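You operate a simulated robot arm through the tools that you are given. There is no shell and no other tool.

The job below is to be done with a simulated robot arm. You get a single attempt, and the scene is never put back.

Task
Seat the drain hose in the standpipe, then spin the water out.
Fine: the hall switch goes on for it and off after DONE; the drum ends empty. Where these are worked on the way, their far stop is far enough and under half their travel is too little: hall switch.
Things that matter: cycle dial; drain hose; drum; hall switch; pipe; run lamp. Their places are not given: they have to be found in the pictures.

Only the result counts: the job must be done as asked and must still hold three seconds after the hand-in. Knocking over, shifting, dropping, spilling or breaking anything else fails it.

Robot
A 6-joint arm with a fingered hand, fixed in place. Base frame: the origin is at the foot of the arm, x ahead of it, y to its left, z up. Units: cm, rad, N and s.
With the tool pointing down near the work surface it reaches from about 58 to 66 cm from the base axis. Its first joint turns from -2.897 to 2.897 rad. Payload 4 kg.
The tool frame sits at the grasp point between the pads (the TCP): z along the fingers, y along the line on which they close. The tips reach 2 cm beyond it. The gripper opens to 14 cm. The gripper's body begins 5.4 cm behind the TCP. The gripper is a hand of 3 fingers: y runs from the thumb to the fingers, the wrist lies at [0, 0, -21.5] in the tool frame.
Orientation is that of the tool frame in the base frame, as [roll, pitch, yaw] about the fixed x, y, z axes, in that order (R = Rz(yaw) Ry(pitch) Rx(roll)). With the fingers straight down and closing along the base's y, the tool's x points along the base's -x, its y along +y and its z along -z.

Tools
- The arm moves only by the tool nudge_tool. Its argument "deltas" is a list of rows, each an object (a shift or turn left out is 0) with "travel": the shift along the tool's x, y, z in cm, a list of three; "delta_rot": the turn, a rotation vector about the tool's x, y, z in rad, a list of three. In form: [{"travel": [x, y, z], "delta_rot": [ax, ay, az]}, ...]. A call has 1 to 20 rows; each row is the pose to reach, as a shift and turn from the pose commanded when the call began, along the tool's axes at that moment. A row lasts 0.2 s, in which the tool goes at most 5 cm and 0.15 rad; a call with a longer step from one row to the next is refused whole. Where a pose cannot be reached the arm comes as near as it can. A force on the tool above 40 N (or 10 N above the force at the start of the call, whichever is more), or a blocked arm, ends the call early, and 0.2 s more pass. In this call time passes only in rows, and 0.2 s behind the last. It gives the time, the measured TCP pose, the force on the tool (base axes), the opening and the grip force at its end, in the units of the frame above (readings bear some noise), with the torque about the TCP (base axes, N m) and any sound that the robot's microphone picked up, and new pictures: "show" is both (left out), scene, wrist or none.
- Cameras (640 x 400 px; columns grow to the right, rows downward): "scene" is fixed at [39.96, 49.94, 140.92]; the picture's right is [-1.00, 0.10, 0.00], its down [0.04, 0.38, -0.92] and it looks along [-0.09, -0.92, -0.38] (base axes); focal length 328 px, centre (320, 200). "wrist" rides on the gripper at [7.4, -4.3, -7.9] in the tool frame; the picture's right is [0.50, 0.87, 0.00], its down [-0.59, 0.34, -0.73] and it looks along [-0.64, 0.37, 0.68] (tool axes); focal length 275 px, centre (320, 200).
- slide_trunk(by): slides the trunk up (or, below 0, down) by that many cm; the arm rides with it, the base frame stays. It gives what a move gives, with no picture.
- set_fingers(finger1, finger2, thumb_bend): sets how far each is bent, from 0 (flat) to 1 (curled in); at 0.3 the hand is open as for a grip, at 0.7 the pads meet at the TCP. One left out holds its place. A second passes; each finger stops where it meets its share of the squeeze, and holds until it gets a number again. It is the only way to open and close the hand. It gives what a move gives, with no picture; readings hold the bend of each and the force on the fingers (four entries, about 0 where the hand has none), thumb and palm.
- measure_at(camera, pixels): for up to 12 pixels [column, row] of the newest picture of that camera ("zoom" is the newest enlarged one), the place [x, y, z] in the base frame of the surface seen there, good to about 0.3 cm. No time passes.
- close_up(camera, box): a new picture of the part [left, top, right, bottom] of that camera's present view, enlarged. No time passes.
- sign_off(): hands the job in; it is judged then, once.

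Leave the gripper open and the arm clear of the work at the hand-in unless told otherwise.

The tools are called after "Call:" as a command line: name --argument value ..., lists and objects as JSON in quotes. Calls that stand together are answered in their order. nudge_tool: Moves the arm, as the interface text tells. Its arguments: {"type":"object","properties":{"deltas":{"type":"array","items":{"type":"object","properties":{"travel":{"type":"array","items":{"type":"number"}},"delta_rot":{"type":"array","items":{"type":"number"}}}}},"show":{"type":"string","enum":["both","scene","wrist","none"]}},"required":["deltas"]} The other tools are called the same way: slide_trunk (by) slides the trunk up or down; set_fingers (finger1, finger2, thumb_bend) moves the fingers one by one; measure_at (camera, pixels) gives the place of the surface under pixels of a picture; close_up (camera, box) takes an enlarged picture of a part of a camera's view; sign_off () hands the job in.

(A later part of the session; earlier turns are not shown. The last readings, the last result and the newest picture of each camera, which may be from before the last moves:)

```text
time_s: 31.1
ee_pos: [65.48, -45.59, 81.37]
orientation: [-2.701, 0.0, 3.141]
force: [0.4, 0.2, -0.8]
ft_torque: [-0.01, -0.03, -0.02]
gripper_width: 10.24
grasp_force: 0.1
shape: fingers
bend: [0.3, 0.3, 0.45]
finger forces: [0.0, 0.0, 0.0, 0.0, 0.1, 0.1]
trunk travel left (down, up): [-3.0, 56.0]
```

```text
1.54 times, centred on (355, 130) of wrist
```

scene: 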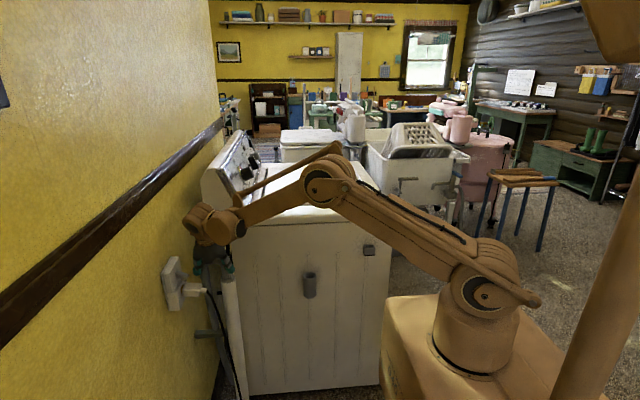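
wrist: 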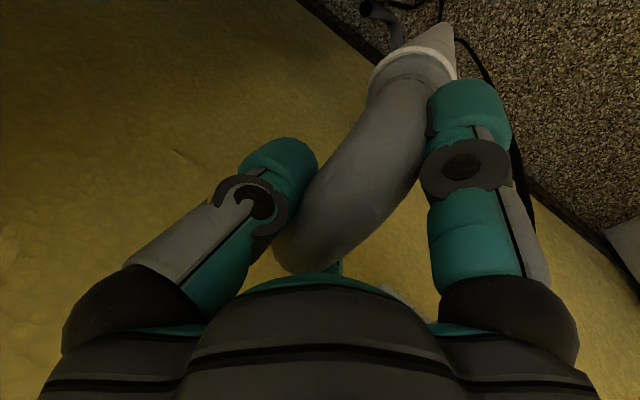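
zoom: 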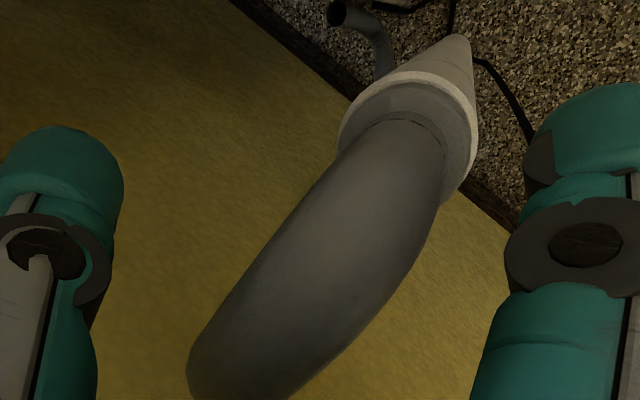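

The hand is open and the hose stays seated in the pipe. I'll back straight out along the tool axis 14 cm.

Call:
nudge_tool --deltas '[{"travel": [0, 0, -1.5]}, {"travel": [0, 0, -3]}, {"travel": [0, 0, -5]}, {"travel": [0, 0, -8]}, {"travel": [0, 0, -11]}, {"travel": [0, 0, -14]}]' --show "both"

Call:
close_up --camera "scene" --box '[150, 200, 270, 330]'

```text
time_s: 32.5
ee_pos: [65.37, -39.72, 94.4]
orientation: [-2.703, -0.002, 3.141]
force: [-1.0, -0.6, 0.4]
ft_torque: [0.02, -0.01, 0.0]
gripper_width: 10.29
grasp_force: 0.1
shape: fingers
bend: [0.3, 0.3, 0.45]
finger forces: [0.0, 0.0, 0.0, 0.0, 0.1, 0.0]
trunk travel left (down, up): [-3.0, 56.0]
```

scene: 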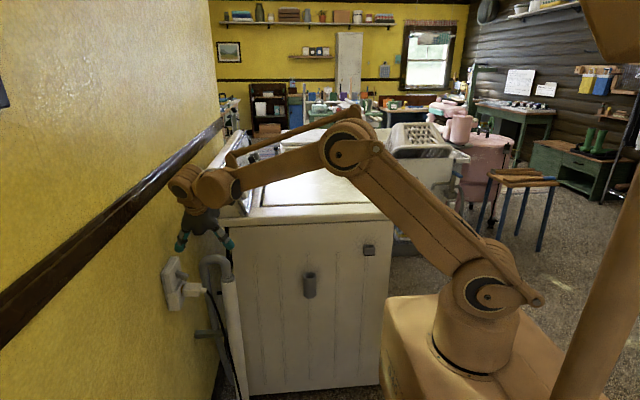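
wrist: 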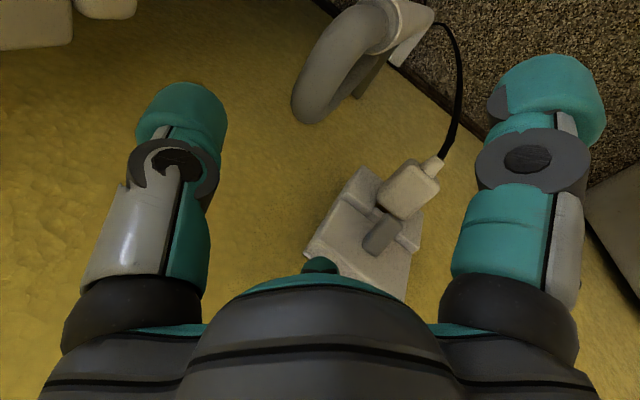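

```text
3.08 times, centred on (210, 265) of scene
```

zoom: 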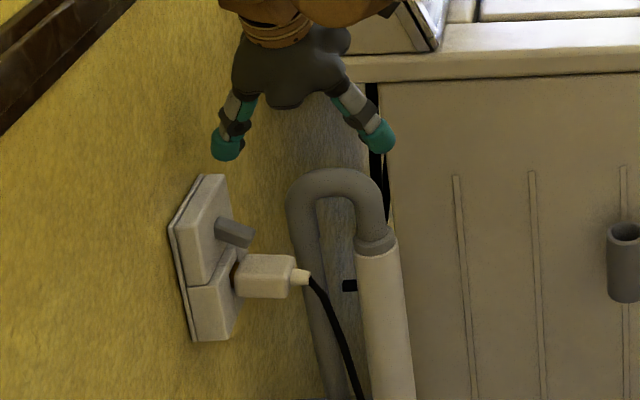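

The hose hook sits on the pipe and stays there. Next is the dial, while power is still off. I'll lift the hand away to about (40,-48,110) in free air above the washer's front.

Call:
nudge_tool --deltas '[{"travel": [1, -1.76, -3.38]}, {"travel": [5, -3.5, -5]}, {"travel": [9, -5.25, -6]}, {"travel": [13, -7.0, -7]}, {"travel": [17, -8.8, -8]}, {"travel": [21, -10.6, -9]}, {"travel": [23.5, -12.3, -10]}, {"travel": [25, -14.06, -11.07]}]' --show "none"

Call:
set_fingers --finger1 0.48 --finger2 0.48 --thumb_bend 0.48

```text
time_s: 34.3
ee_pos: [40.62, -47.76, 110.41]
orientation: [-2.7, 0.0, 3.141]
force: [0.8, -0.1, 0.3]
ft_torque: [-0.01, 0.01, -0.02]
gripper_width: 10.25
grasp_force: 0.0
shape: fingers
bend: [0.3, 0.3, 0.45]
finger forces: [0.0, 0.1, 0.1, 0.0, 0.1, 0.1]
trunk travel left (down, up): [-3.0, 56.0]
```

```text
time_s: 35.3
ee_pos: [40.47, -47.6, 110.44]
orientation: [-2.703, 0.0, -3.142]
force: [0.6, -0.3, 0.1]
ft_torque: [-0.02, 0.0, -0.01]
gripper_width: 7.01
grasp_force: 0.1
shape: fingers
bend: [0.48, 0.48, 0.48]
finger forces: [0.1, 0.0, 0.0, 0.0, 0.0, 0.1]
trunk travel left (down, up): [-3.0, 56.0]
```

Finger pads are now about 3.5 cm from the axis. I'll swing the tool to face the panel, 20° off the knob axis for reach, while moving to a point 12 cm short of the knob at about (44.9,-70.8,105.9).

Call:
nudge_tool --deltas '[{"travel": [-0.49, -2.12, 1.55], "delta_rot": [-0.0088, -0.1232, 0.0513]}, {"travel": [-0.98, -4.24, 3.1], "delta_rot": [-0.0177, -0.2464, 0.1026]}, {"travel": [-1.47, -6.36, 4.65], "delta_rot": [-0.0265, -0.3695, 0.1539]}, {"travel": [-1.96, -8.48, 6.2], "delta_rot": [-0.0353, -0.4927, 0.2052]}, {"travel": [-2.44, -10.6, 7.75], "delta_rot": [-0.0442, -0.6159, 0.2564]}, {"travel": [-2.93, -12.72, 9.3], "delta_rot": [-0.053, -0.7391, 0.3077]}, {"travel": [-3.42, -14.84, 10.85], "delta_rot": [-0.0618, -0.8622, 0.359]}, {"travel": [-3.91, -16.96, 12.4], "delta_rot": [-0.0707, -0.9854, 0.4103]}, {"travel": [-4.4, -19.08, 13.95], "delta_rot": [-0.0795, -1.1086, 0.4616]}]' --show "both"

```text
time_s: 37.3
ee_pos: [45.04, -71.05, 105.72]
orientation: [-2.792, 1.203, 3.141]
force: [0.0, 0.3, 0.4]
ft_torque: [-0.03, 0.02, -0.01]
gripper_width: 6.99
grasp_force: 0.2
shape: fingers
bend: [0.48, 0.48, 0.48]
finger forces: [0.0, 0.1, 0.0, 0.0, 0.0, 0.0]
trunk travel left (down, up): [-3.0, 56.0]
```

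scene: 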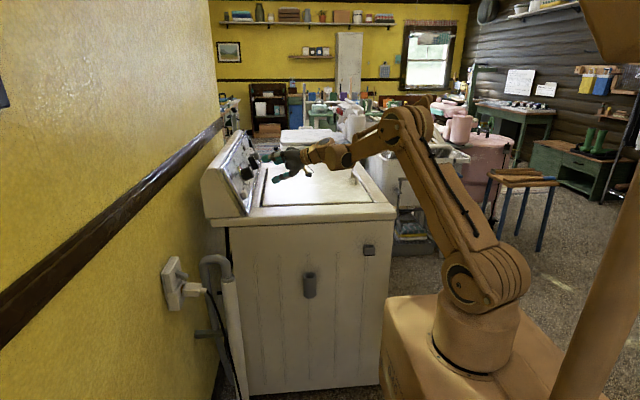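
wrist: 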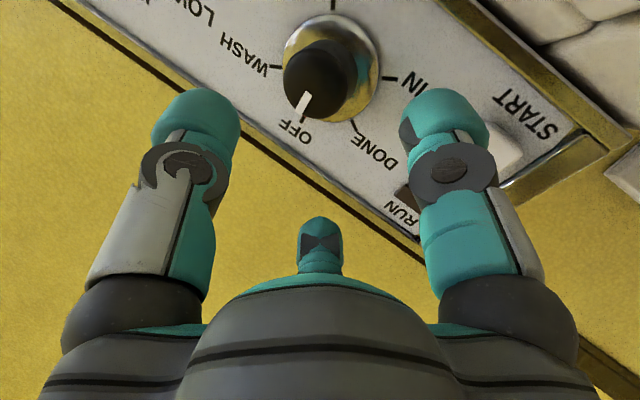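

The dial is in full view with the white pointer at OFF. I'll zoom in to refine its centre, ticks and knob size.

Call:
close_up --camera "wrist" --box '[230, 0, 430, 150]'

Call:
measure_at --camera "zoom" --pixels '[[125, 215], [475, 245], [395, 395], [235, 370], [320, 15], [240, 310], [180, 200], [260, 125], [265, 220], [360, 200], [330, 120], [440, 190]]'

Call:
close_up --camera "scene" --box '[210, 110, 340, 210]'

```text
2.67 times, centred on (330, 75) of wrist
```

zoom: 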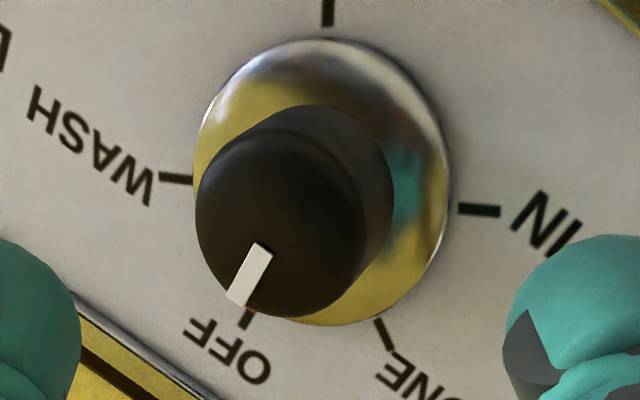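

```text
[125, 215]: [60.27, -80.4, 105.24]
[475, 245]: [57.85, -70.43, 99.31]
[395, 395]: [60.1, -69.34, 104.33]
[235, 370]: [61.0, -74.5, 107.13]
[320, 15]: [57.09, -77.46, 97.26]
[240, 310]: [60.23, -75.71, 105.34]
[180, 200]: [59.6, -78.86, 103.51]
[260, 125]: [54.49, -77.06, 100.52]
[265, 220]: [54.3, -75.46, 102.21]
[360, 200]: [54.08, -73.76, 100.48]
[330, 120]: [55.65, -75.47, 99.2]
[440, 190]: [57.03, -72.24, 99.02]
```

```text
4.00 times, centred on (275, 160) of scene
```

zoom: 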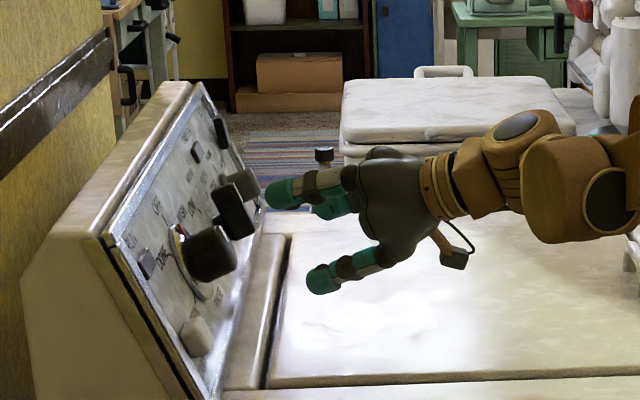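

The pointer and OFF tick agree. In this view SPIN sits about 240° clockwise from OFF, or 120° the other way. I'll measure the knob face rim to fix its centre and radius.

Call:
close_up --camera "wrist" --box '[270, 20, 390, 110]'

Call:
measure_at --camera "zoom" --pixels '[[130, 215], [160, 130], [240, 100], [325, 130], [350, 210], [330, 290], [250, 340], [170, 310], [240, 215], [420, 200], [400, 120], [300, 60]]'

```text
4.44 times, centred on (330, 65) of wrist
```

zoom: 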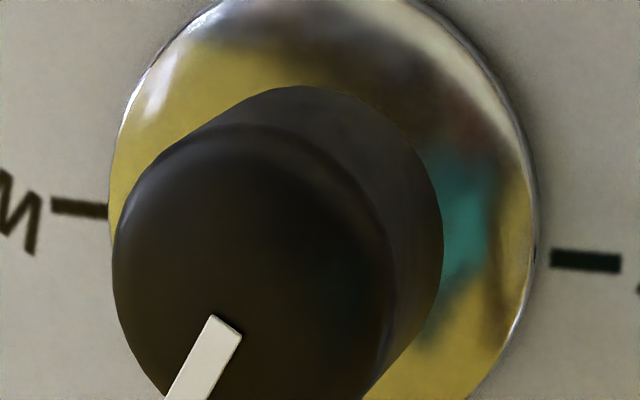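

```text
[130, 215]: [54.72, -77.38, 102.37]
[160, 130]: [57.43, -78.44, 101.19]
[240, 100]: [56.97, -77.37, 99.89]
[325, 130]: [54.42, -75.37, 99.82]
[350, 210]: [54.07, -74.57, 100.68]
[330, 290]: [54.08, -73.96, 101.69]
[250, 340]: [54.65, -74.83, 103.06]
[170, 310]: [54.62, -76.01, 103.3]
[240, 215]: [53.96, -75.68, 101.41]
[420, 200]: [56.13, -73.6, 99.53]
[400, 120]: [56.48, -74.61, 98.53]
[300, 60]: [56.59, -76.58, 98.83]
```

The knob face centre is about (54.2,-75.1,102.1), radius ≈2.1, standing 4.4 cm off the panel on a low skirt. I'll pre-turn the tool by -1.05 rad about its axis so that the grip has room to turn clockwise.

Call:
nudge_tool --deltas '[{"delta_rot": [0, 0, -0.15]}, {"delta_rot": [0, 0, -0.3]}, {"delta_rot": [0, 0, -0.45]}, {"delta_rot": [0, 0, -0.6]}, {"delta_rot": [0, 0, -0.75]}, {"delta_rot": [0, 0, -0.9]}, {"delta_rot": [0, 0, -1.05]}]' --show "both"

```text
time_s: 38.9
ee_pos: [60.0, -58.72, 105.92]
orientation: [-2.056, 0.457, -2.471]
force: [-36.8, -2.5, 7.6]
ft_torque: [-0.31, 0.34, -0.56]
gripper_width: 8.28
grasp_force: 18.3
shape: fingers
bend: [0.44, 0.88, 0.47]
finger forces: [11.7, 14.9, 0.1, 0.0, 10.5, 0.1]
out of reach, approached as far as the arm can: row 1, 2, 3, 4, 5, 6, 7
trunk travel left (down, up): [-3.0, 56.0]
stopped in row 7: the force on the tool passed its limit at 42 N (the readings are from after the stop); the commanded pose is now the measured one
```

scene: 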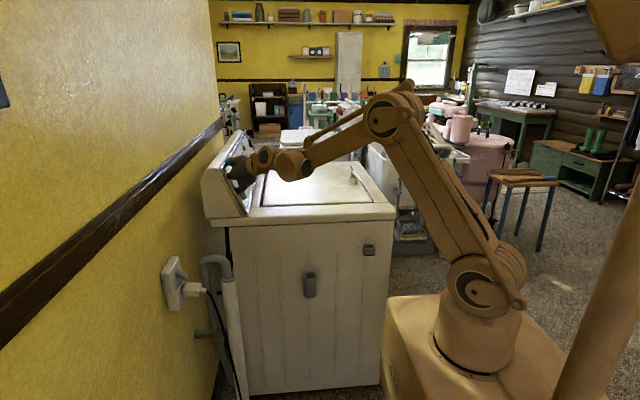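
wrist: 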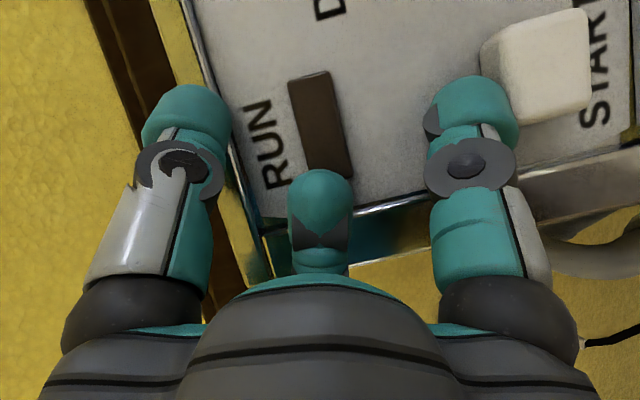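

That turn went out of the arm's reach. The arm drifted to (60,-58.7,105.9) and pressed the fingers against the panel until it stopped at 42 N. I'll back straight out along the tool axis gently and inspect.

Call:
nudge_tool --deltas '[{"travel": [0, 0, -1]}, {"travel": [0, 0, -2.5]}, {"travel": [0, 0, -4.5]}, {"travel": [0, 0, -7]}, {"travel": [0, 0, -10]}]' --show "both"

Call:
close_up --camera "scene" --box '[200, 120, 300, 220]'

Call:
close_up --camera "wrist" --box '[100, 0, 640, 300]'

```text
time_s: 40.0
ee_pos: [54.09, -52.4, 109.76]
orientation: [-2.063, 0.453, -2.48]
force: [-0.5, 0.2, 0.2]
ft_torque: [0.04, -0.02, -0.02]
gripper_width: 7.03
grasp_force: 0.1
shape: fingers
bend: [0.48, 0.48, 0.48]
finger forces: [0.1, 0.0, 0.0, 0.0, 0.0, 0.0]
out of reach, approached as far as the arm can: row 5
trunk travel left (down, up): [-3.0, 56.0]
```

scene: 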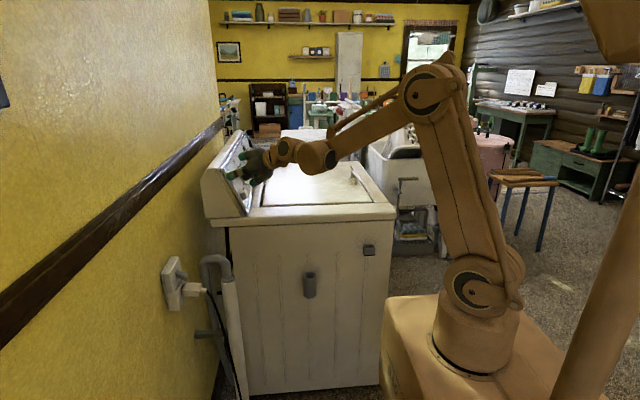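
wrist: 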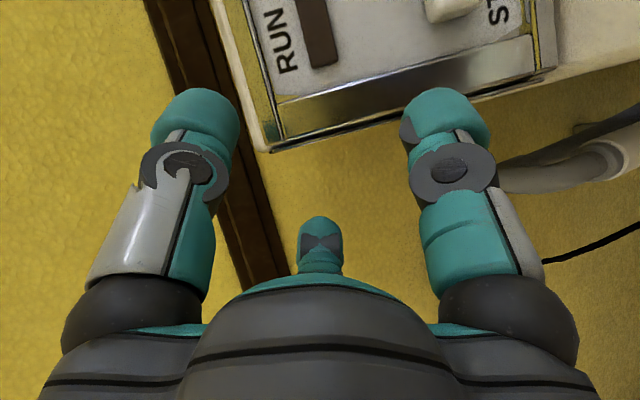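

```text
4.00 times, centred on (250, 170) of scene
```

zoom: 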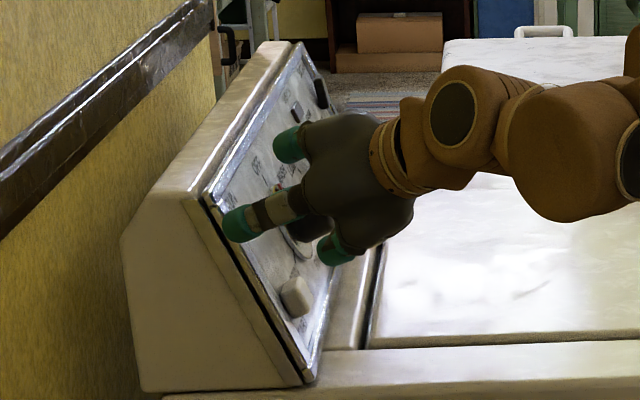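

```text
1.19 times, centred on (370, 150) of wrist
```

zoom: 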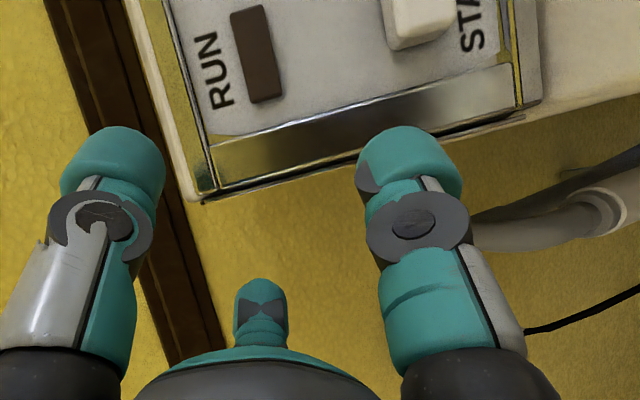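

The hand is free again at (54,-52.4,109.8). The panel, lamp and button look unharmed and the hose still sits in its pipe. Turning that way hits a wrist limit, so I'll only turn positively from now on. First I'll retreat from the panel with two rows and a partial turn back, watching the reach flags.

Call:
nudge_tool --deltas '[{"travel": [2.95, -1.46, -2.68]}, {"travel": [5.9, -2.92, -5.35]}, {"travel": [8.15, -3.87, -3.79], "delta_rot": [-0.0312, -0.0403, 0.135]}, {"travel": [10.39, -4.82, -2.23], "delta_rot": [-0.0624, -0.0805, 0.2699]}]' --show "scene"

```text
time_s: 41.0
ee_pos: [49.64, -57.47, 110.14]
orientation: [-2.216, 0.722, -2.649]
force: [-0.1, -0.1, 0.3]
ft_torque: [-0.02, 0.02, 0.0]
gripper_width: 7.05
grasp_force: 0.2
shape: fingers
bend: [0.48, 0.48, 0.48]
finger forces: [0.0, 0.1, 0.0, 0.1, 0.1, 0.0]
out of reach, approached as far as the arm can: row 1, 2, 3, 4
trunk travel left (down, up): [-3.0, 56.0]
```

scene: 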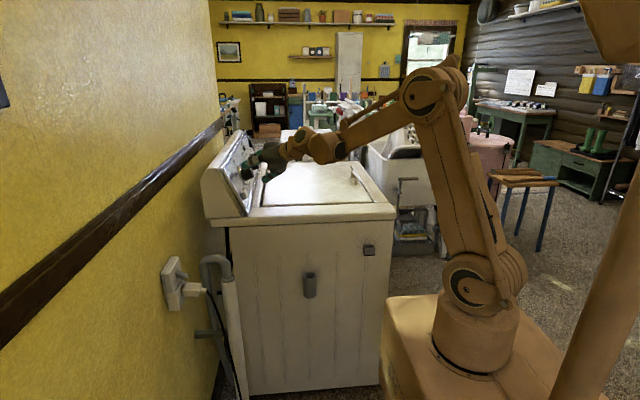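

All rows were flagged: the wrist is riding on its limit. I'll turn about the tool axis only, in the positive direction by 0.6 rad, to get off the limit.

Call:
nudge_tool --deltas '[{"delta_rot": [0, 0, 0.15]}, {"delta_rot": [0, 0, 0.3]}, {"delta_rot": [0, 0, 0.45]}, {"delta_rot": [0, 0, 0.6]}]' --show "none"

```text
time_s: 42.0
ee_pos: [49.44, -57.34, 110.26]
orientation: [-2.875, 1.083, 2.825]
force: [-0.5, 0.0, 0.3]
ft_torque: [0.02, 0.07, 0.01]
gripper_width: 7.03
grasp_force: 0.1
shape: fingers
bend: [0.48, 0.48, 0.48]
finger forces: [0.0, 0.0, 0.0, 0.0, 0.0, 0.0]
trunk travel left (down, up): [-3.0, 56.0]
```

The wrist is off its limit now. Next I'll go to a pre-grasp point 13 cm short of the knob, (43.1,-70.7,106.4), with the tool 20° off the knob axis and some positive roll in hand.

Call:
nudge_tool --deltas '[{"travel": [0.86, -2.82, 0.79], "delta_rot": [-0.0452, -0.0237, 0.0416]}, {"travel": [1.72, -5.64, 1.58], "delta_rot": [-0.0905, -0.0474, 0.0833]}, {"travel": [2.58, -8.45, 2.38], "delta_rot": [-0.1357, -0.0711, 0.1249]}, {"travel": [3.44, -11.27, 3.17], "delta_rot": [-0.181, -0.0948, 0.1666]}, {"travel": [4.3, -14.09, 3.96], "delta_rot": [-0.2262, -0.1185, 0.2082]}]' --show "both"

```text
time_s: 43.2
ee_pos: [43.08, -70.75, 106.36]
orientation: [2.715, 1.186, 2.311]
force: [-0.8, -0.1, 0.4]
ft_torque: [0.0, -0.02, -0.01]
gripper_width: 7.04
grasp_force: 0.1
shape: fingers
bend: [0.48, 0.48, 0.48]
finger forces: [0.1, 0.1, 0.0, 0.0, 0.0, 0.1]
trunk travel left (down, up): [-3.0, 56.0]
```

scene: 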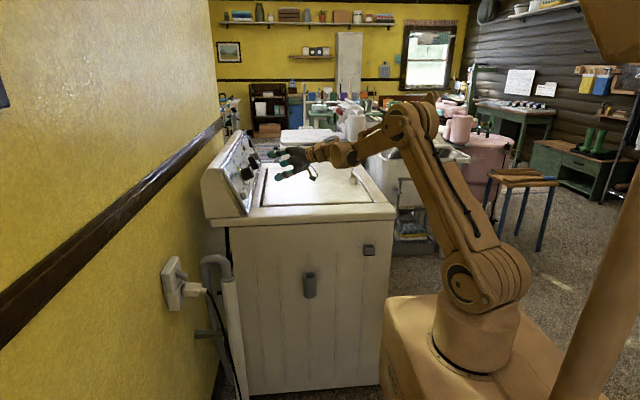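
wrist: 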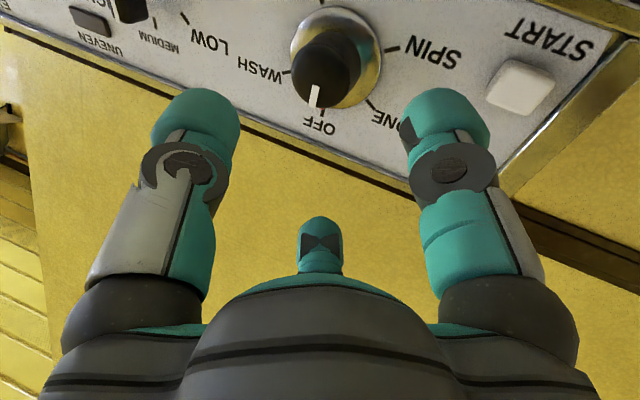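

I'm at the pre-grasp point with the dial in view and its pointer still at OFF. I'll advance 10.5 cm toward the knob and look.

Call:
nudge_tool --deltas '[{"travel": [0, 0.05, 3]}, {"travel": [0, 0.1, 6]}, {"travel": [0, 0.12, 8.5]}, {"travel": [0, 0.12, 10.5]}]' --show "both"

Call:
close_up --camera "scene" --box '[210, 120, 310, 210]'

Call:
close_up --camera "wrist" --box '[120, 0, 520, 250]'

```text
time_s: 44.2
ee_pos: [52.44, -74.17, 102.61]
orientation: [2.714, 1.185, 2.313]
force: [-0.5, 0.0, -0.6]
ft_torque: [0.0, -0.03, -0.02]
gripper_width: 7.03
grasp_force: 0.0
shape: fingers
bend: [0.48, 0.48, 0.48]
finger forces: [0.0, 0.0, 0.0, 0.0, 0.1, 0.1]
trunk travel left (down, up): [-3.0, 56.0]
```

scene: 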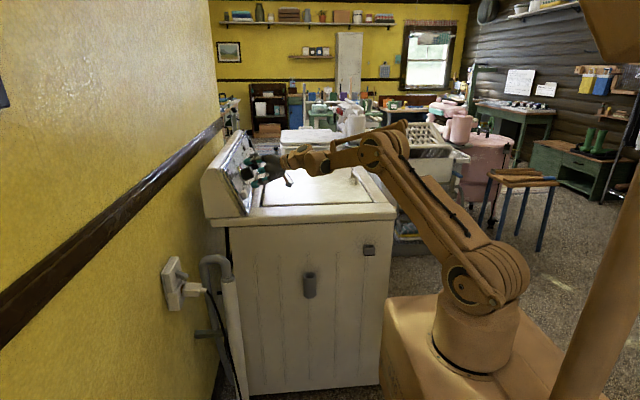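
wrist: 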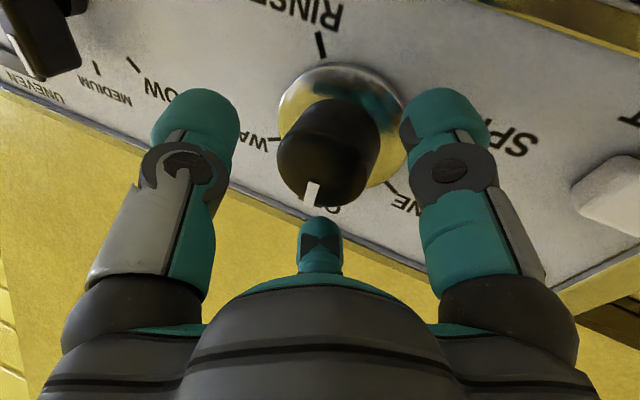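

```text
4.44 times, centred on (260, 165) of scene
```

zoom: 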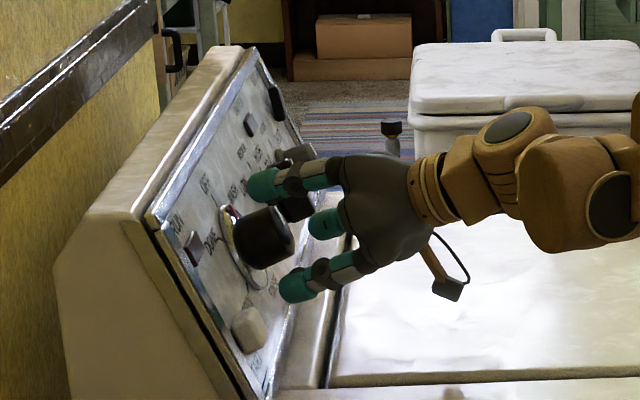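

```text
1.60 times, centred on (320, 125) of wrist
```

zoom: 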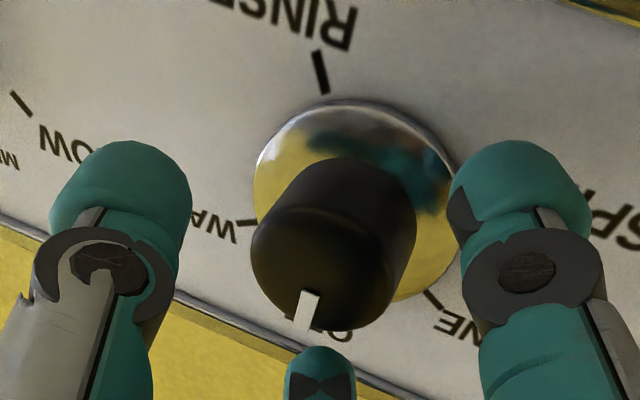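

The three fingertips stand around the knob with clearance on all sides. I'll advance the last 2.4 cm.

Call:
nudge_tool --deltas '[{"travel": [-0.1, -0.1, 0.8]}, {"travel": [-0.15, -0.1, 1.6]}, {"travel": [-0.15, -0.1, 2.4]}]' --show "both"

Call:
close_up --camera "scene" --box '[210, 120, 310, 210]'

Call:
close_up --camera "wrist" --box '[120, 0, 520, 250]'

```text
time_s: 45.0
ee_pos: [54.44, -75.21, 102.03]
orientation: [2.717, 1.187, 2.314]
force: [-3.4, 2.0, 1.3]
ft_torque: [0.11, 0.09, 0.13]
gripper_width: 7.06
grasp_force: 1.6
shape: fingers
bend: [0.48, 0.48, 0.48]
finger forces: [3.6, 0.0, 0.1, 0.0, 0.1, 0.1]
trunk travel left (down, up): [-3.0, 56.0]
```

scene: 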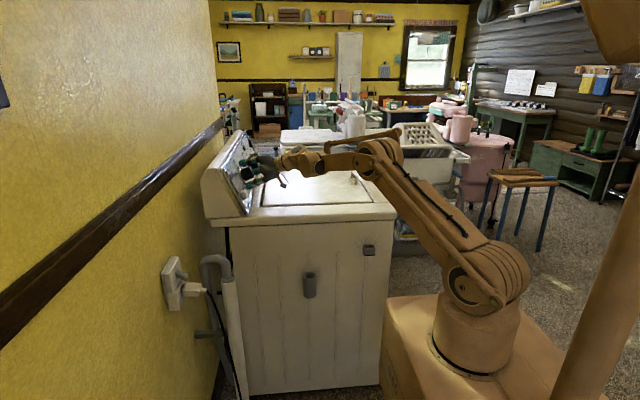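
wrist: 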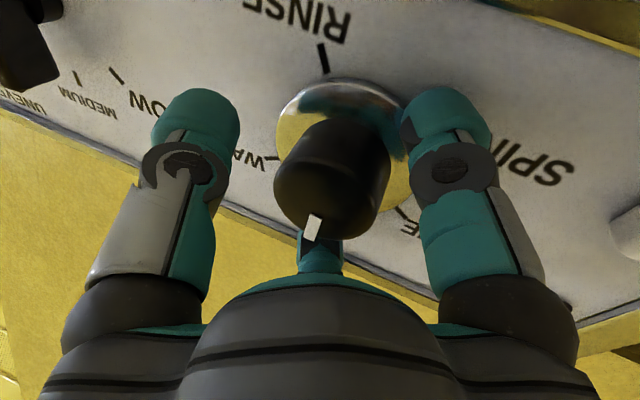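

```text
4.44 times, centred on (260, 165) of scene
```

zoom: 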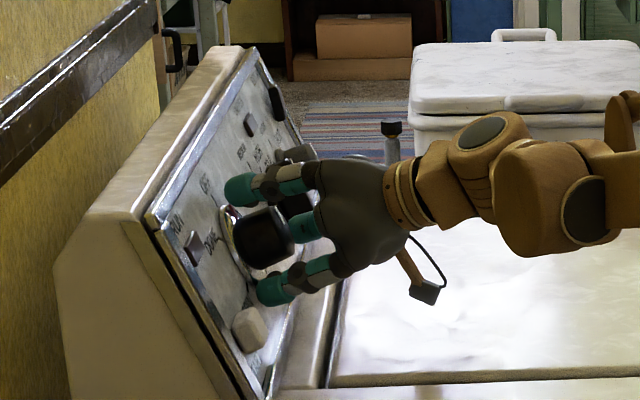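

```text
1.60 times, centred on (320, 125) of wrist
```

zoom: 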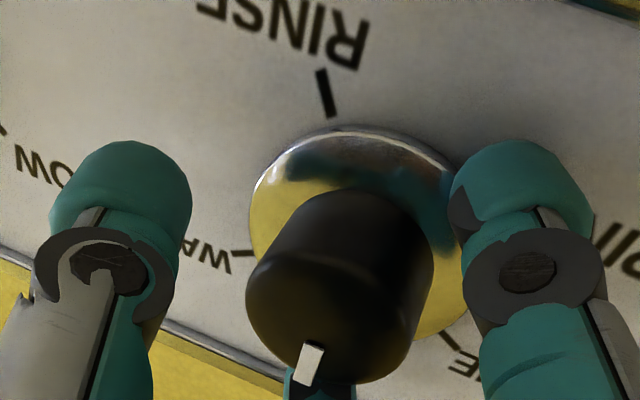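

Finger 1 reads 3.6 N, touching the skirt. I'll back off 0.5 cm, then close all three fingers on the knob.

Call:
nudge_tool --deltas '[{"travel": [0, 0, -0.5]}]' --show "none"

Call:
set_fingers --finger1 0.75 --finger2 0.75 --thumb_bend 0.75

Call:
close_up --camera "wrist" --box '[120, 0, 520, 250]'

Call:
close_up --camera "scene" --box '[210, 120, 310, 210]'

```text
time_s: 45.5
ee_pos: [53.98, -74.93, 102.27]
orientation: [2.715, 1.187, 2.312]
force: [0.1, -0.3, -0.3]
ft_torque: [0.0, 0.0, 0.02]
gripper_width: 7.05
grasp_force: 0.1
shape: fingers
bend: [0.48, 0.48, 0.48]
finger forces: [0.0, 0.0, 0.1, 0.0, 0.0, 0.0]
trunk travel left (down, up): [-3.0, 56.0]
```

```text
time_s: 46.5
ee_pos: [54.02, -75.1, 102.16]
orientation: [2.716, 1.185, 2.313]
force: [0.4, -5.4, -4.4]
ft_torque: [0.09, -0.02, 0.18]
gripper_width: 3.58
grasp_force: 21.2
shape: fingers
bend: [0.57, 0.56, 0.62]
finger forces: [9.6, 10.8, 0.0, 0.0, 21.7, 0.0]
trunk travel left (down, up): [-3.0, 56.0]
```

```text
1.60 times, centred on (320, 125) of wrist
```

zoom: 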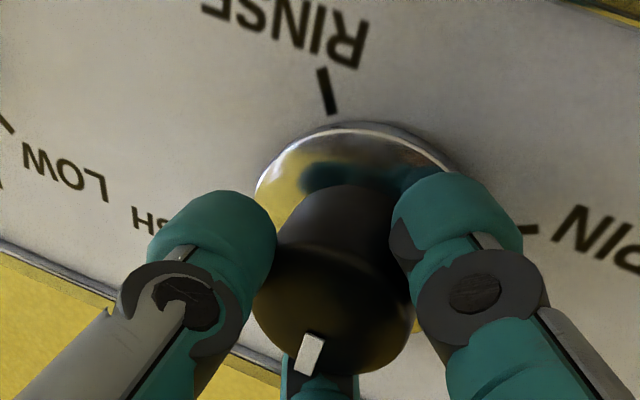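

```text
4.44 times, centred on (260, 165) of scene
```

zoom: 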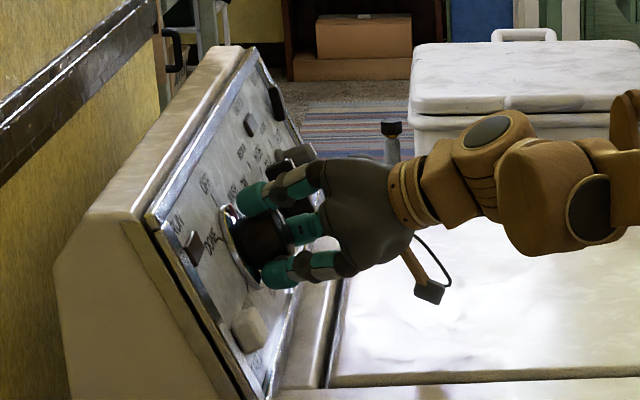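

The knob is gripped (9.6, 10.8 and 21.7 N). I'll test with a +0.3 rad turn and see whether the pointer follows.

Call:
nudge_tool --deltas '[{"delta_rot": [0, 0, 0.1]}, {"delta_rot": [0, 0, 0.2]}, {"delta_rot": [0, 0, 0.3]}]' --show "wrist"

Call:
close_up --camera "wrist" --box '[120, 0, 520, 250]'

Call:
close_up --camera "scene" --box '[220, 130, 280, 200]'

```text
time_s: 47.2
ee_pos: [53.8, -74.99, 101.98]
orientation: [2.252, 0.994, 1.795]
force: [-12.5, 3.3, -15.5]
ft_torque: [0.31, 0.78, 0.92]
gripper_width: 3.61
grasp_force: 27.8
shape: fingers
bend: [0.56, 0.56, 0.63]
finger forces: [29.4, 7.7, 0.1, 0.0, 18.9, 0.1]
trunk travel left (down, up): [-3.0, 56.0]
```

wrist: 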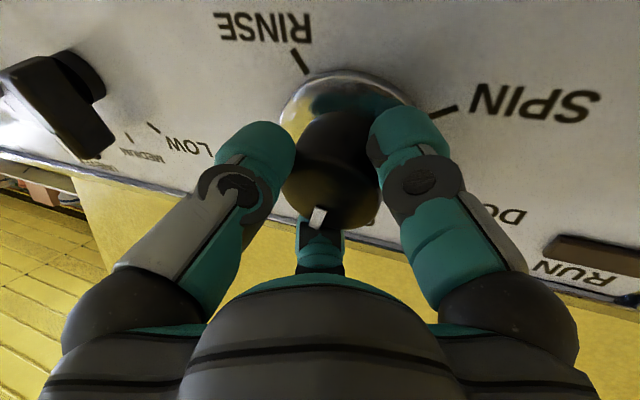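

```text
1.60 times, centred on (320, 125) of wrist
```

zoom: 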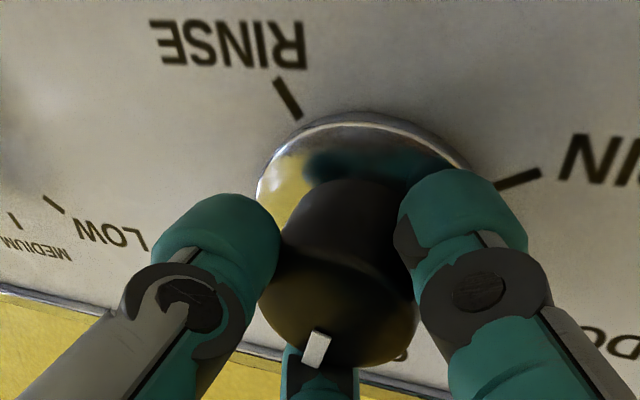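

```text
5.71 times, centred on (250, 165) of scene
```

zoom: 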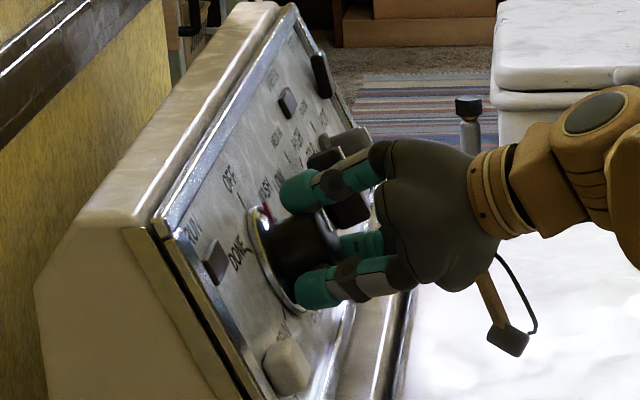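

The pointer turned with the hand. The side force is building because I rotate about the tilted tool axis. I'll continue about the knob's own axis instead, +0.3 rad, with a small relief shift.

Call:
nudge_tool --deltas '[{"travel": [0.14, -0.11, -0.04], "delta_rot": [0.0, 0.0, 0.0]}, {"travel": [0.14, -0.11, -0.04], "delta_rot": [0.0285, 0.0426, 0.1409]}, {"travel": [0.14, -0.11, -0.04], "delta_rot": [0.0571, 0.0853, 0.2818]}]' --show "wrist"

Call:
close_up --camera "wrist" --box '[120, 0, 520, 250]'

Call:
close_up --camera "scene" --box '[220, 130, 280, 200]'

```text
time_s: 48.0
ee_pos: [53.75, -74.84, 102.01]
orientation: [2.188, 0.717, 1.639]
force: [-11.1, 4.7, -11.1]
ft_torque: [0.23, 0.29, 0.71]
gripper_width: 3.61
grasp_force: 24.7
shape: fingers
bend: [0.56, 0.56, 0.63]
finger forces: [22.4, 8.2, 0.1, 0.1, 19.0, 0.1]
trunk travel left (down, up): [-3.0, 56.0]
```

wrist: 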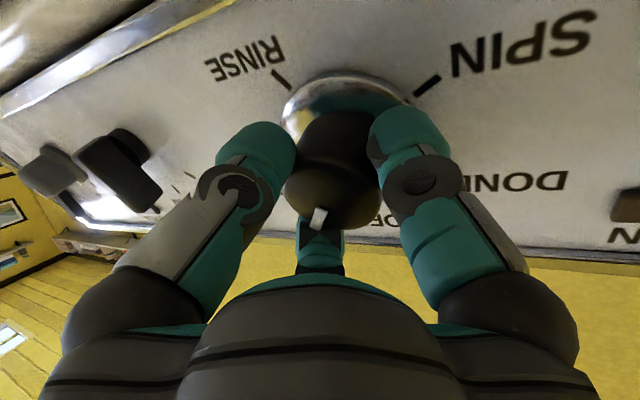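

```text
1.60 times, centred on (320, 125) of wrist
```

zoom: 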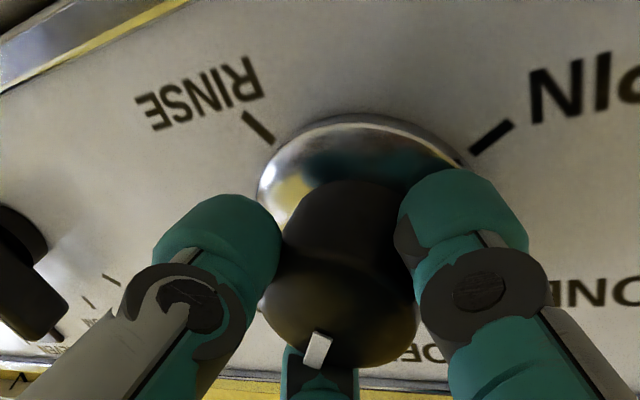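

```text
5.71 times, centred on (250, 165) of scene
```

zoom: 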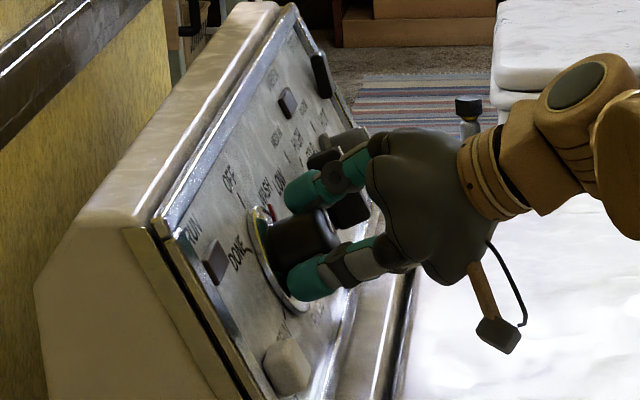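

The knob follows well, now about 34° from OFF, and the force is steady. I'll continue +0.45 rad about the knob axis.

Call:
nudge_tool --deltas '[{"delta_rot": [0.0285, 0.0426, 0.1409]}, {"delta_rot": [0.0571, 0.0853, 0.2818]}, {"delta_rot": [0.0856, 0.1279, 0.4228]}]' --show "wrist"

Call:
close_up --camera "scene" --box '[220, 130, 280, 200]'

```text
time_s: 48.9
ee_pos: [53.88, -74.74, 102.12]
orientation: [2.196, 0.3, 1.477]
force: [-11.1, 14.7, -8.7]
ft_torque: [0.23, -0.04, 0.75]
gripper_width: 3.6
grasp_force: 24.2
shape: fingers
bend: [0.56, 0.56, 0.63]
finger forces: [22.0, 7.7, 0.0, 0.0, 19.4, 0.0]
trunk travel left (down, up): [-3.0, 56.0]
```

wrist: 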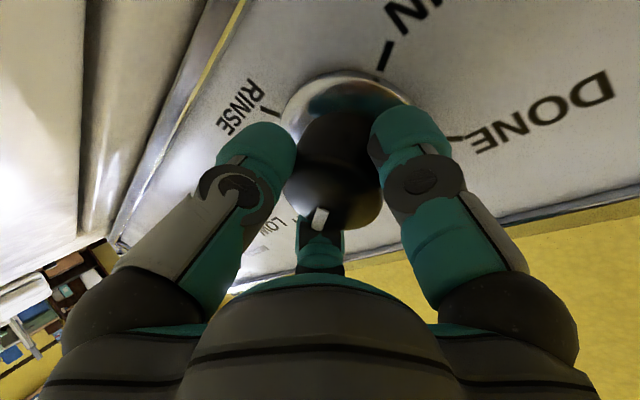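

```text
5.71 times, centred on (250, 165) of scene
```

zoom: 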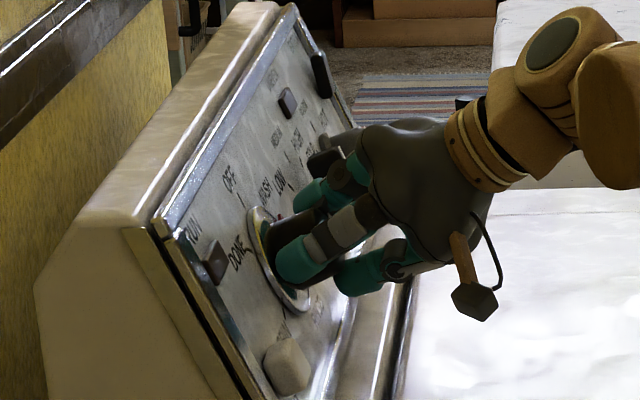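

The knob is now about 60° from OFF, at WASH. My wrist is reaching the edge of its space, so I'll release, swing back about the knob axis with open fingers, and regrip.

Call:
set_fingers --finger1 0.47 --finger2 0.47 --thumb_bend 0.47

Call:
nudge_tool --deltas '[{"travel": [0, 0, -0.5]}, {"travel": [0, 0, -0.5], "delta_rot": [-0.0262, -0.0391, -0.1292]}, {"travel": [0, 0, -0.5], "delta_rot": [-0.0523, -0.0782, -0.2584]}, {"travel": [0, 0, -0.5], "delta_rot": [-0.0785, -0.1173, -0.3875]}, {"travel": [0, 0, -0.5], "delta_rot": [-0.1047, -0.1564, -0.5167]}]' --show "wrist"

Call:
close_up --camera "scene" --box '[220, 130, 280, 200]'

```text
time_s: 49.9
ee_pos: [53.87, -74.8, 101.92]
orientation: [2.196, 0.3, 1.477]
force: [0.2, -1.7, 0.4]
ft_torque: [0.03, 0.0, 0.02]
gripper_width: 7.27
grasp_force: 0.2
shape: fingers
bend: [0.47, 0.47, 0.47]
finger forces: [0.2, 0.1, 0.1, 0.0, 0.1, 0.0]
trunk travel left (down, up): [-3.0, 56.0]
```

```text
time_s: 51.0
ee_pos: [53.33, -74.86, 102.34]
orientation: [2.201, 0.815, 1.684]
force: [0.7, -0.5, 0.4]
ft_torque: [0.01, 0.0, 0.0]
gripper_width: 7.29
grasp_force: 0.0
shape: fingers
bend: [0.47, 0.47, 0.47]
finger forces: [0.0, 0.0, 0.1, 0.0, 0.1, 0.1]
trunk travel left (down, up): [-3.0, 56.0]
```

wrist: 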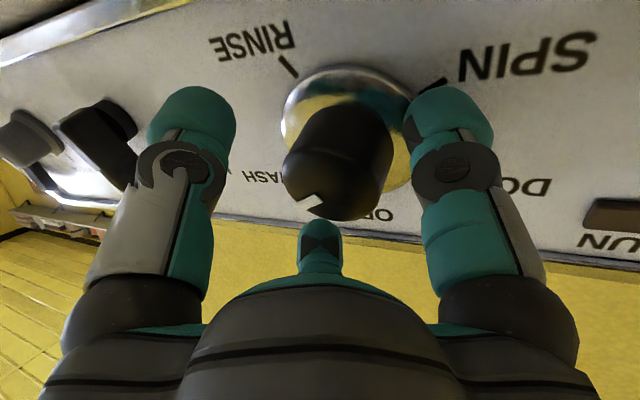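

```text
5.71 times, centred on (250, 165) of scene
```

zoom: 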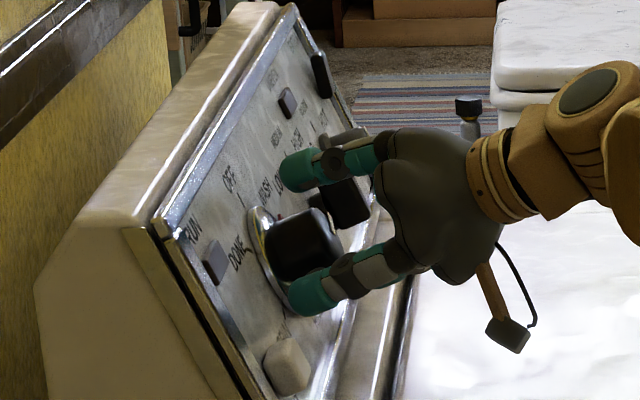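

The pointer stayed near WASH with the hand free. I'll continue swinging back another -0.5 rad about the knob axis.

Call:
nudge_tool --deltas '[{"delta_rot": [-0.0238, -0.0355, -0.1174]}, {"delta_rot": [-0.0476, -0.0711, -0.2349]}, {"delta_rot": [-0.0714, -0.1066, -0.3523]}, {"delta_rot": [-0.0952, -0.1422, -0.4698]}]' --show "wrist"

Call:
close_up --camera "wrist" --box '[120, 0, 520, 250]'

```text
time_s: 52.0
ee_pos: [53.62, -74.65, 102.38]
orientation: [2.505, 1.258, 2.137]
force: [-0.4, -0.1, -0.4]
ft_torque: [0.01, 0.01, -0.01]
gripper_width: 7.27
grasp_force: 0.1
shape: fingers
bend: [0.47, 0.47, 0.47]
finger forces: [0.0, 0.0, 0.0, 0.1, 0.0, 0.1]
trunk travel left (down, up): [-3.0, 56.0]
```

wrist: 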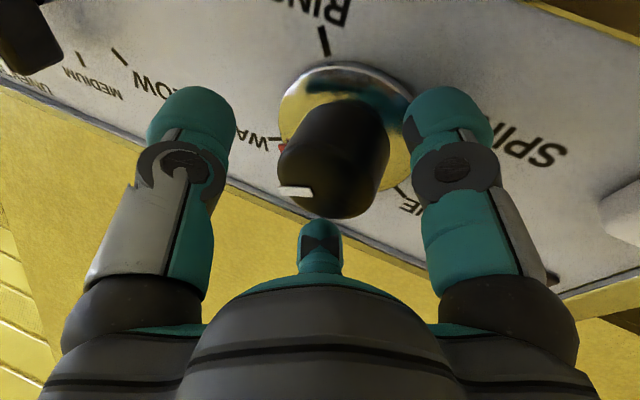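

```text
1.60 times, centred on (320, 125) of wrist
```

zoom: 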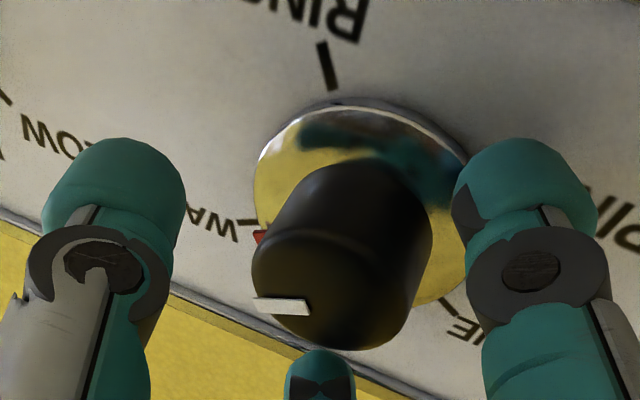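

The red mark sits just short of the WASH tick. I'll recentre on the knob axis, advance 0.7 cm, grip again, and turn +0.6 rad about the knob axis.

Call:
nudge_tool --deltas '[{"travel": [0.06, -0.25, 0.3]}, {"travel": [0.06, -0.25, 0.7]}]' --show "none"

Call:
set_fingers --finger1 0.75 --finger2 0.75 --thumb_bend 0.75

Call:
nudge_tool --deltas '[{"delta_rot": [0.0285, 0.0426, 0.1409]}, {"delta_rot": [0.0571, 0.0853, 0.2818]}, {"delta_rot": [0.0856, 0.1279, 0.4228]}, {"delta_rot": [0.1142, 0.1706, 0.5637]}]' --show "wrist"

```text
time_s: 52.6
ee_pos: [54.05, -75.24, 102.06]
orientation: [2.502, 1.256, 2.131]
force: [-0.4, 0.1, 0.4]
ft_torque: [0.04, 0.03, 0.05]
gripper_width: 7.3
grasp_force: 0.3
shape: fingers
bend: [0.47, 0.47, 0.47]
finger forces: [0.5, 0.1, 0.1, 0.0, 0.0, 0.0]
trunk travel left (down, up): [-3.0, 56.0]
```

```text
time_s: 53.6
ee_pos: [53.88, -75.28, 102.02]
orientation: [2.499, 1.256, 2.129]
force: [0.2, -6.1, 2.7]
ft_torque: [0.12, 0.16, 0.27]
gripper_width: 4.04
grasp_force: 20.0
shape: fingers
bend: [0.54, 0.56, 0.64]
finger forces: [9.6, 11.5, 0.1, 0.0, 18.9, 0.0]
trunk travel left (down, up): [-3.0, 56.0]
```

```text
time_s: 54.6
ee_pos: [53.86, -75.19, 101.89]
orientation: [2.189, 0.718, 1.64]
force: [-13.6, 9.3, -16.1]
ft_torque: [0.15, 0.46, 0.8]
gripper_width: 4.16
grasp_force: 21.3
shape: fingers
bend: [0.53, 0.56, 0.65]
finger forces: [18.9, 7.3, 0.0, 0.0, 16.3, 0.0]
trunk travel left (down, up): [-3.0, 56.0]
```

wrist: 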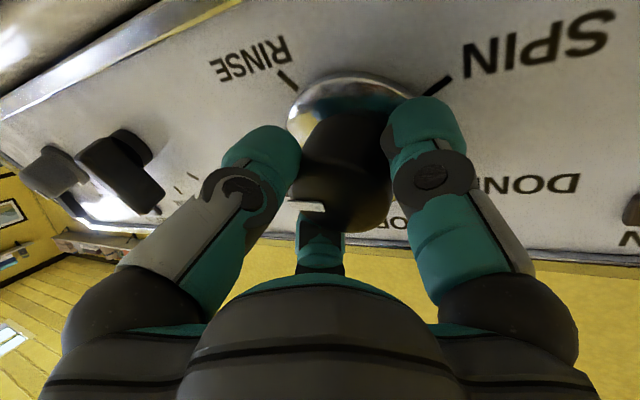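

The knob is following. I'll turn on by +0.5 rad more, with a small relief shift against the side force.

Call:
nudge_tool --deltas '[{"travel": [0.1, -0.1, -0.03], "delta_rot": [0.0238, 0.0355, 0.1174]}, {"travel": [0.1, -0.1, -0.03], "delta_rot": [0.0476, 0.0711, 0.2349]}, {"travel": [0.1, -0.1, -0.03], "delta_rot": [0.0714, 0.1066, 0.3523]}, {"travel": [0.1, -0.1, -0.03], "delta_rot": [0.0952, 0.1422, 0.4698]}]' --show "wrist"

Call:
close_up --camera "scene" --box '[220, 130, 280, 200]'

```text
time_s: 55.6
ee_pos: [53.97, -75.05, 101.98]
orientation: [2.201, 0.253, 1.462]
force: [-15.9, 22.1, -20.8]
ft_torque: [0.18, 0.36, 0.94]
gripper_width: 4.29
grasp_force: 23.8
shape: fingers
bend: [0.52, 0.57, 0.64]
finger forces: [20.3, 6.1, 0.1, 0.1, 20.3, 0.1]
trunk travel left (down, up): [-3.0, 56.0]
```

wrist: 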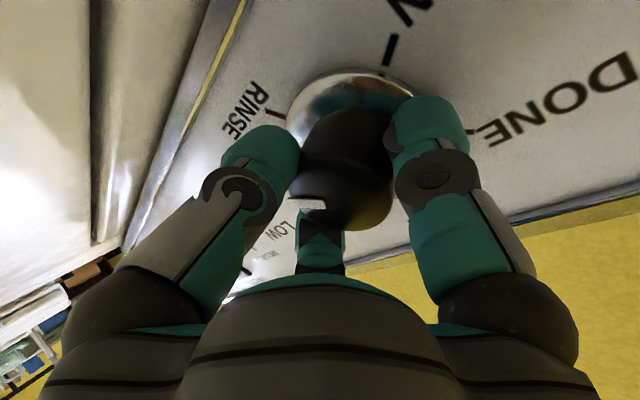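

```text
5.71 times, centred on (250, 165) of scene
```

zoom: 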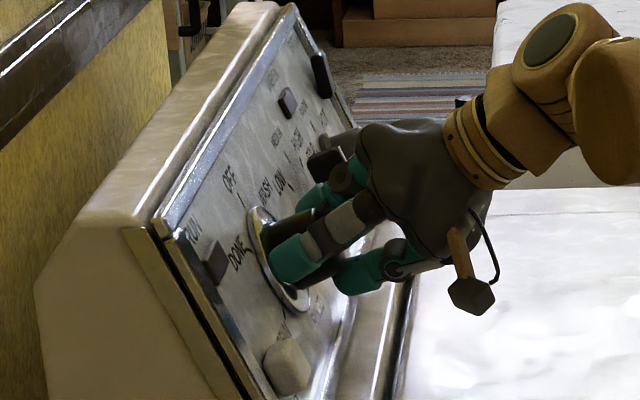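

The knob is at about 118°. I'll release and swing back again, in the same two stages as before.

Call:
set_fingers --finger1 0.47 --finger2 0.47 --thumb_bend 0.47

Call:
nudge_tool --deltas '[{"travel": [0, 0, -0.5]}, {"travel": [0, 0, -0.5], "delta_rot": [-0.0262, -0.0391, -0.1292]}, {"travel": [0, 0, -0.5], "delta_rot": [-0.0523, -0.0782, -0.2584]}, {"travel": [0, 0, -0.5], "delta_rot": [-0.0785, -0.1173, -0.3875]}, {"travel": [0, 0, -0.5], "delta_rot": [-0.1047, -0.1564, -0.5167]}, {"travel": [0, 0, -0.5], "delta_rot": [-0.1285, -0.1919, -0.6342]}]' --show "wrist"

```text
time_s: 56.6
ee_pos: [53.77, -75.29, 102.05]
orientation: [2.199, 0.255, 1.46]
force: [-3.4, -0.7, 2.4]
ft_torque: [0.12, -0.08, 0.12]
gripper_width: 7.09
grasp_force: 1.5
shape: fingers
bend: [0.48, 0.47, 0.47]
finger forces: [3.3, 0.0, 0.1, 0.0, 0.0, 0.0]
trunk travel left (down, up): [-3.0, 56.0]
```

```text
time_s: 58.0
ee_pos: [53.45, -75.26, 102.08]
orientation: [2.216, 0.883, 1.721]
force: [-0.4, -0.4, 0.0]
ft_torque: [0.03, 0.0, 0.02]
gripper_width: 7.29
grasp_force: 0.1
shape: fingers
bend: [0.47, 0.47, 0.47]
finger forces: [0.0, 0.0, 0.0, 0.0, 0.0, 0.0]
trunk travel left (down, up): [-3.0, 56.0]
```

wrist: 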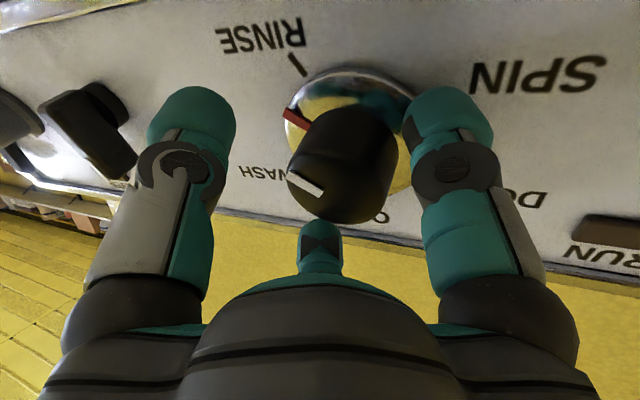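

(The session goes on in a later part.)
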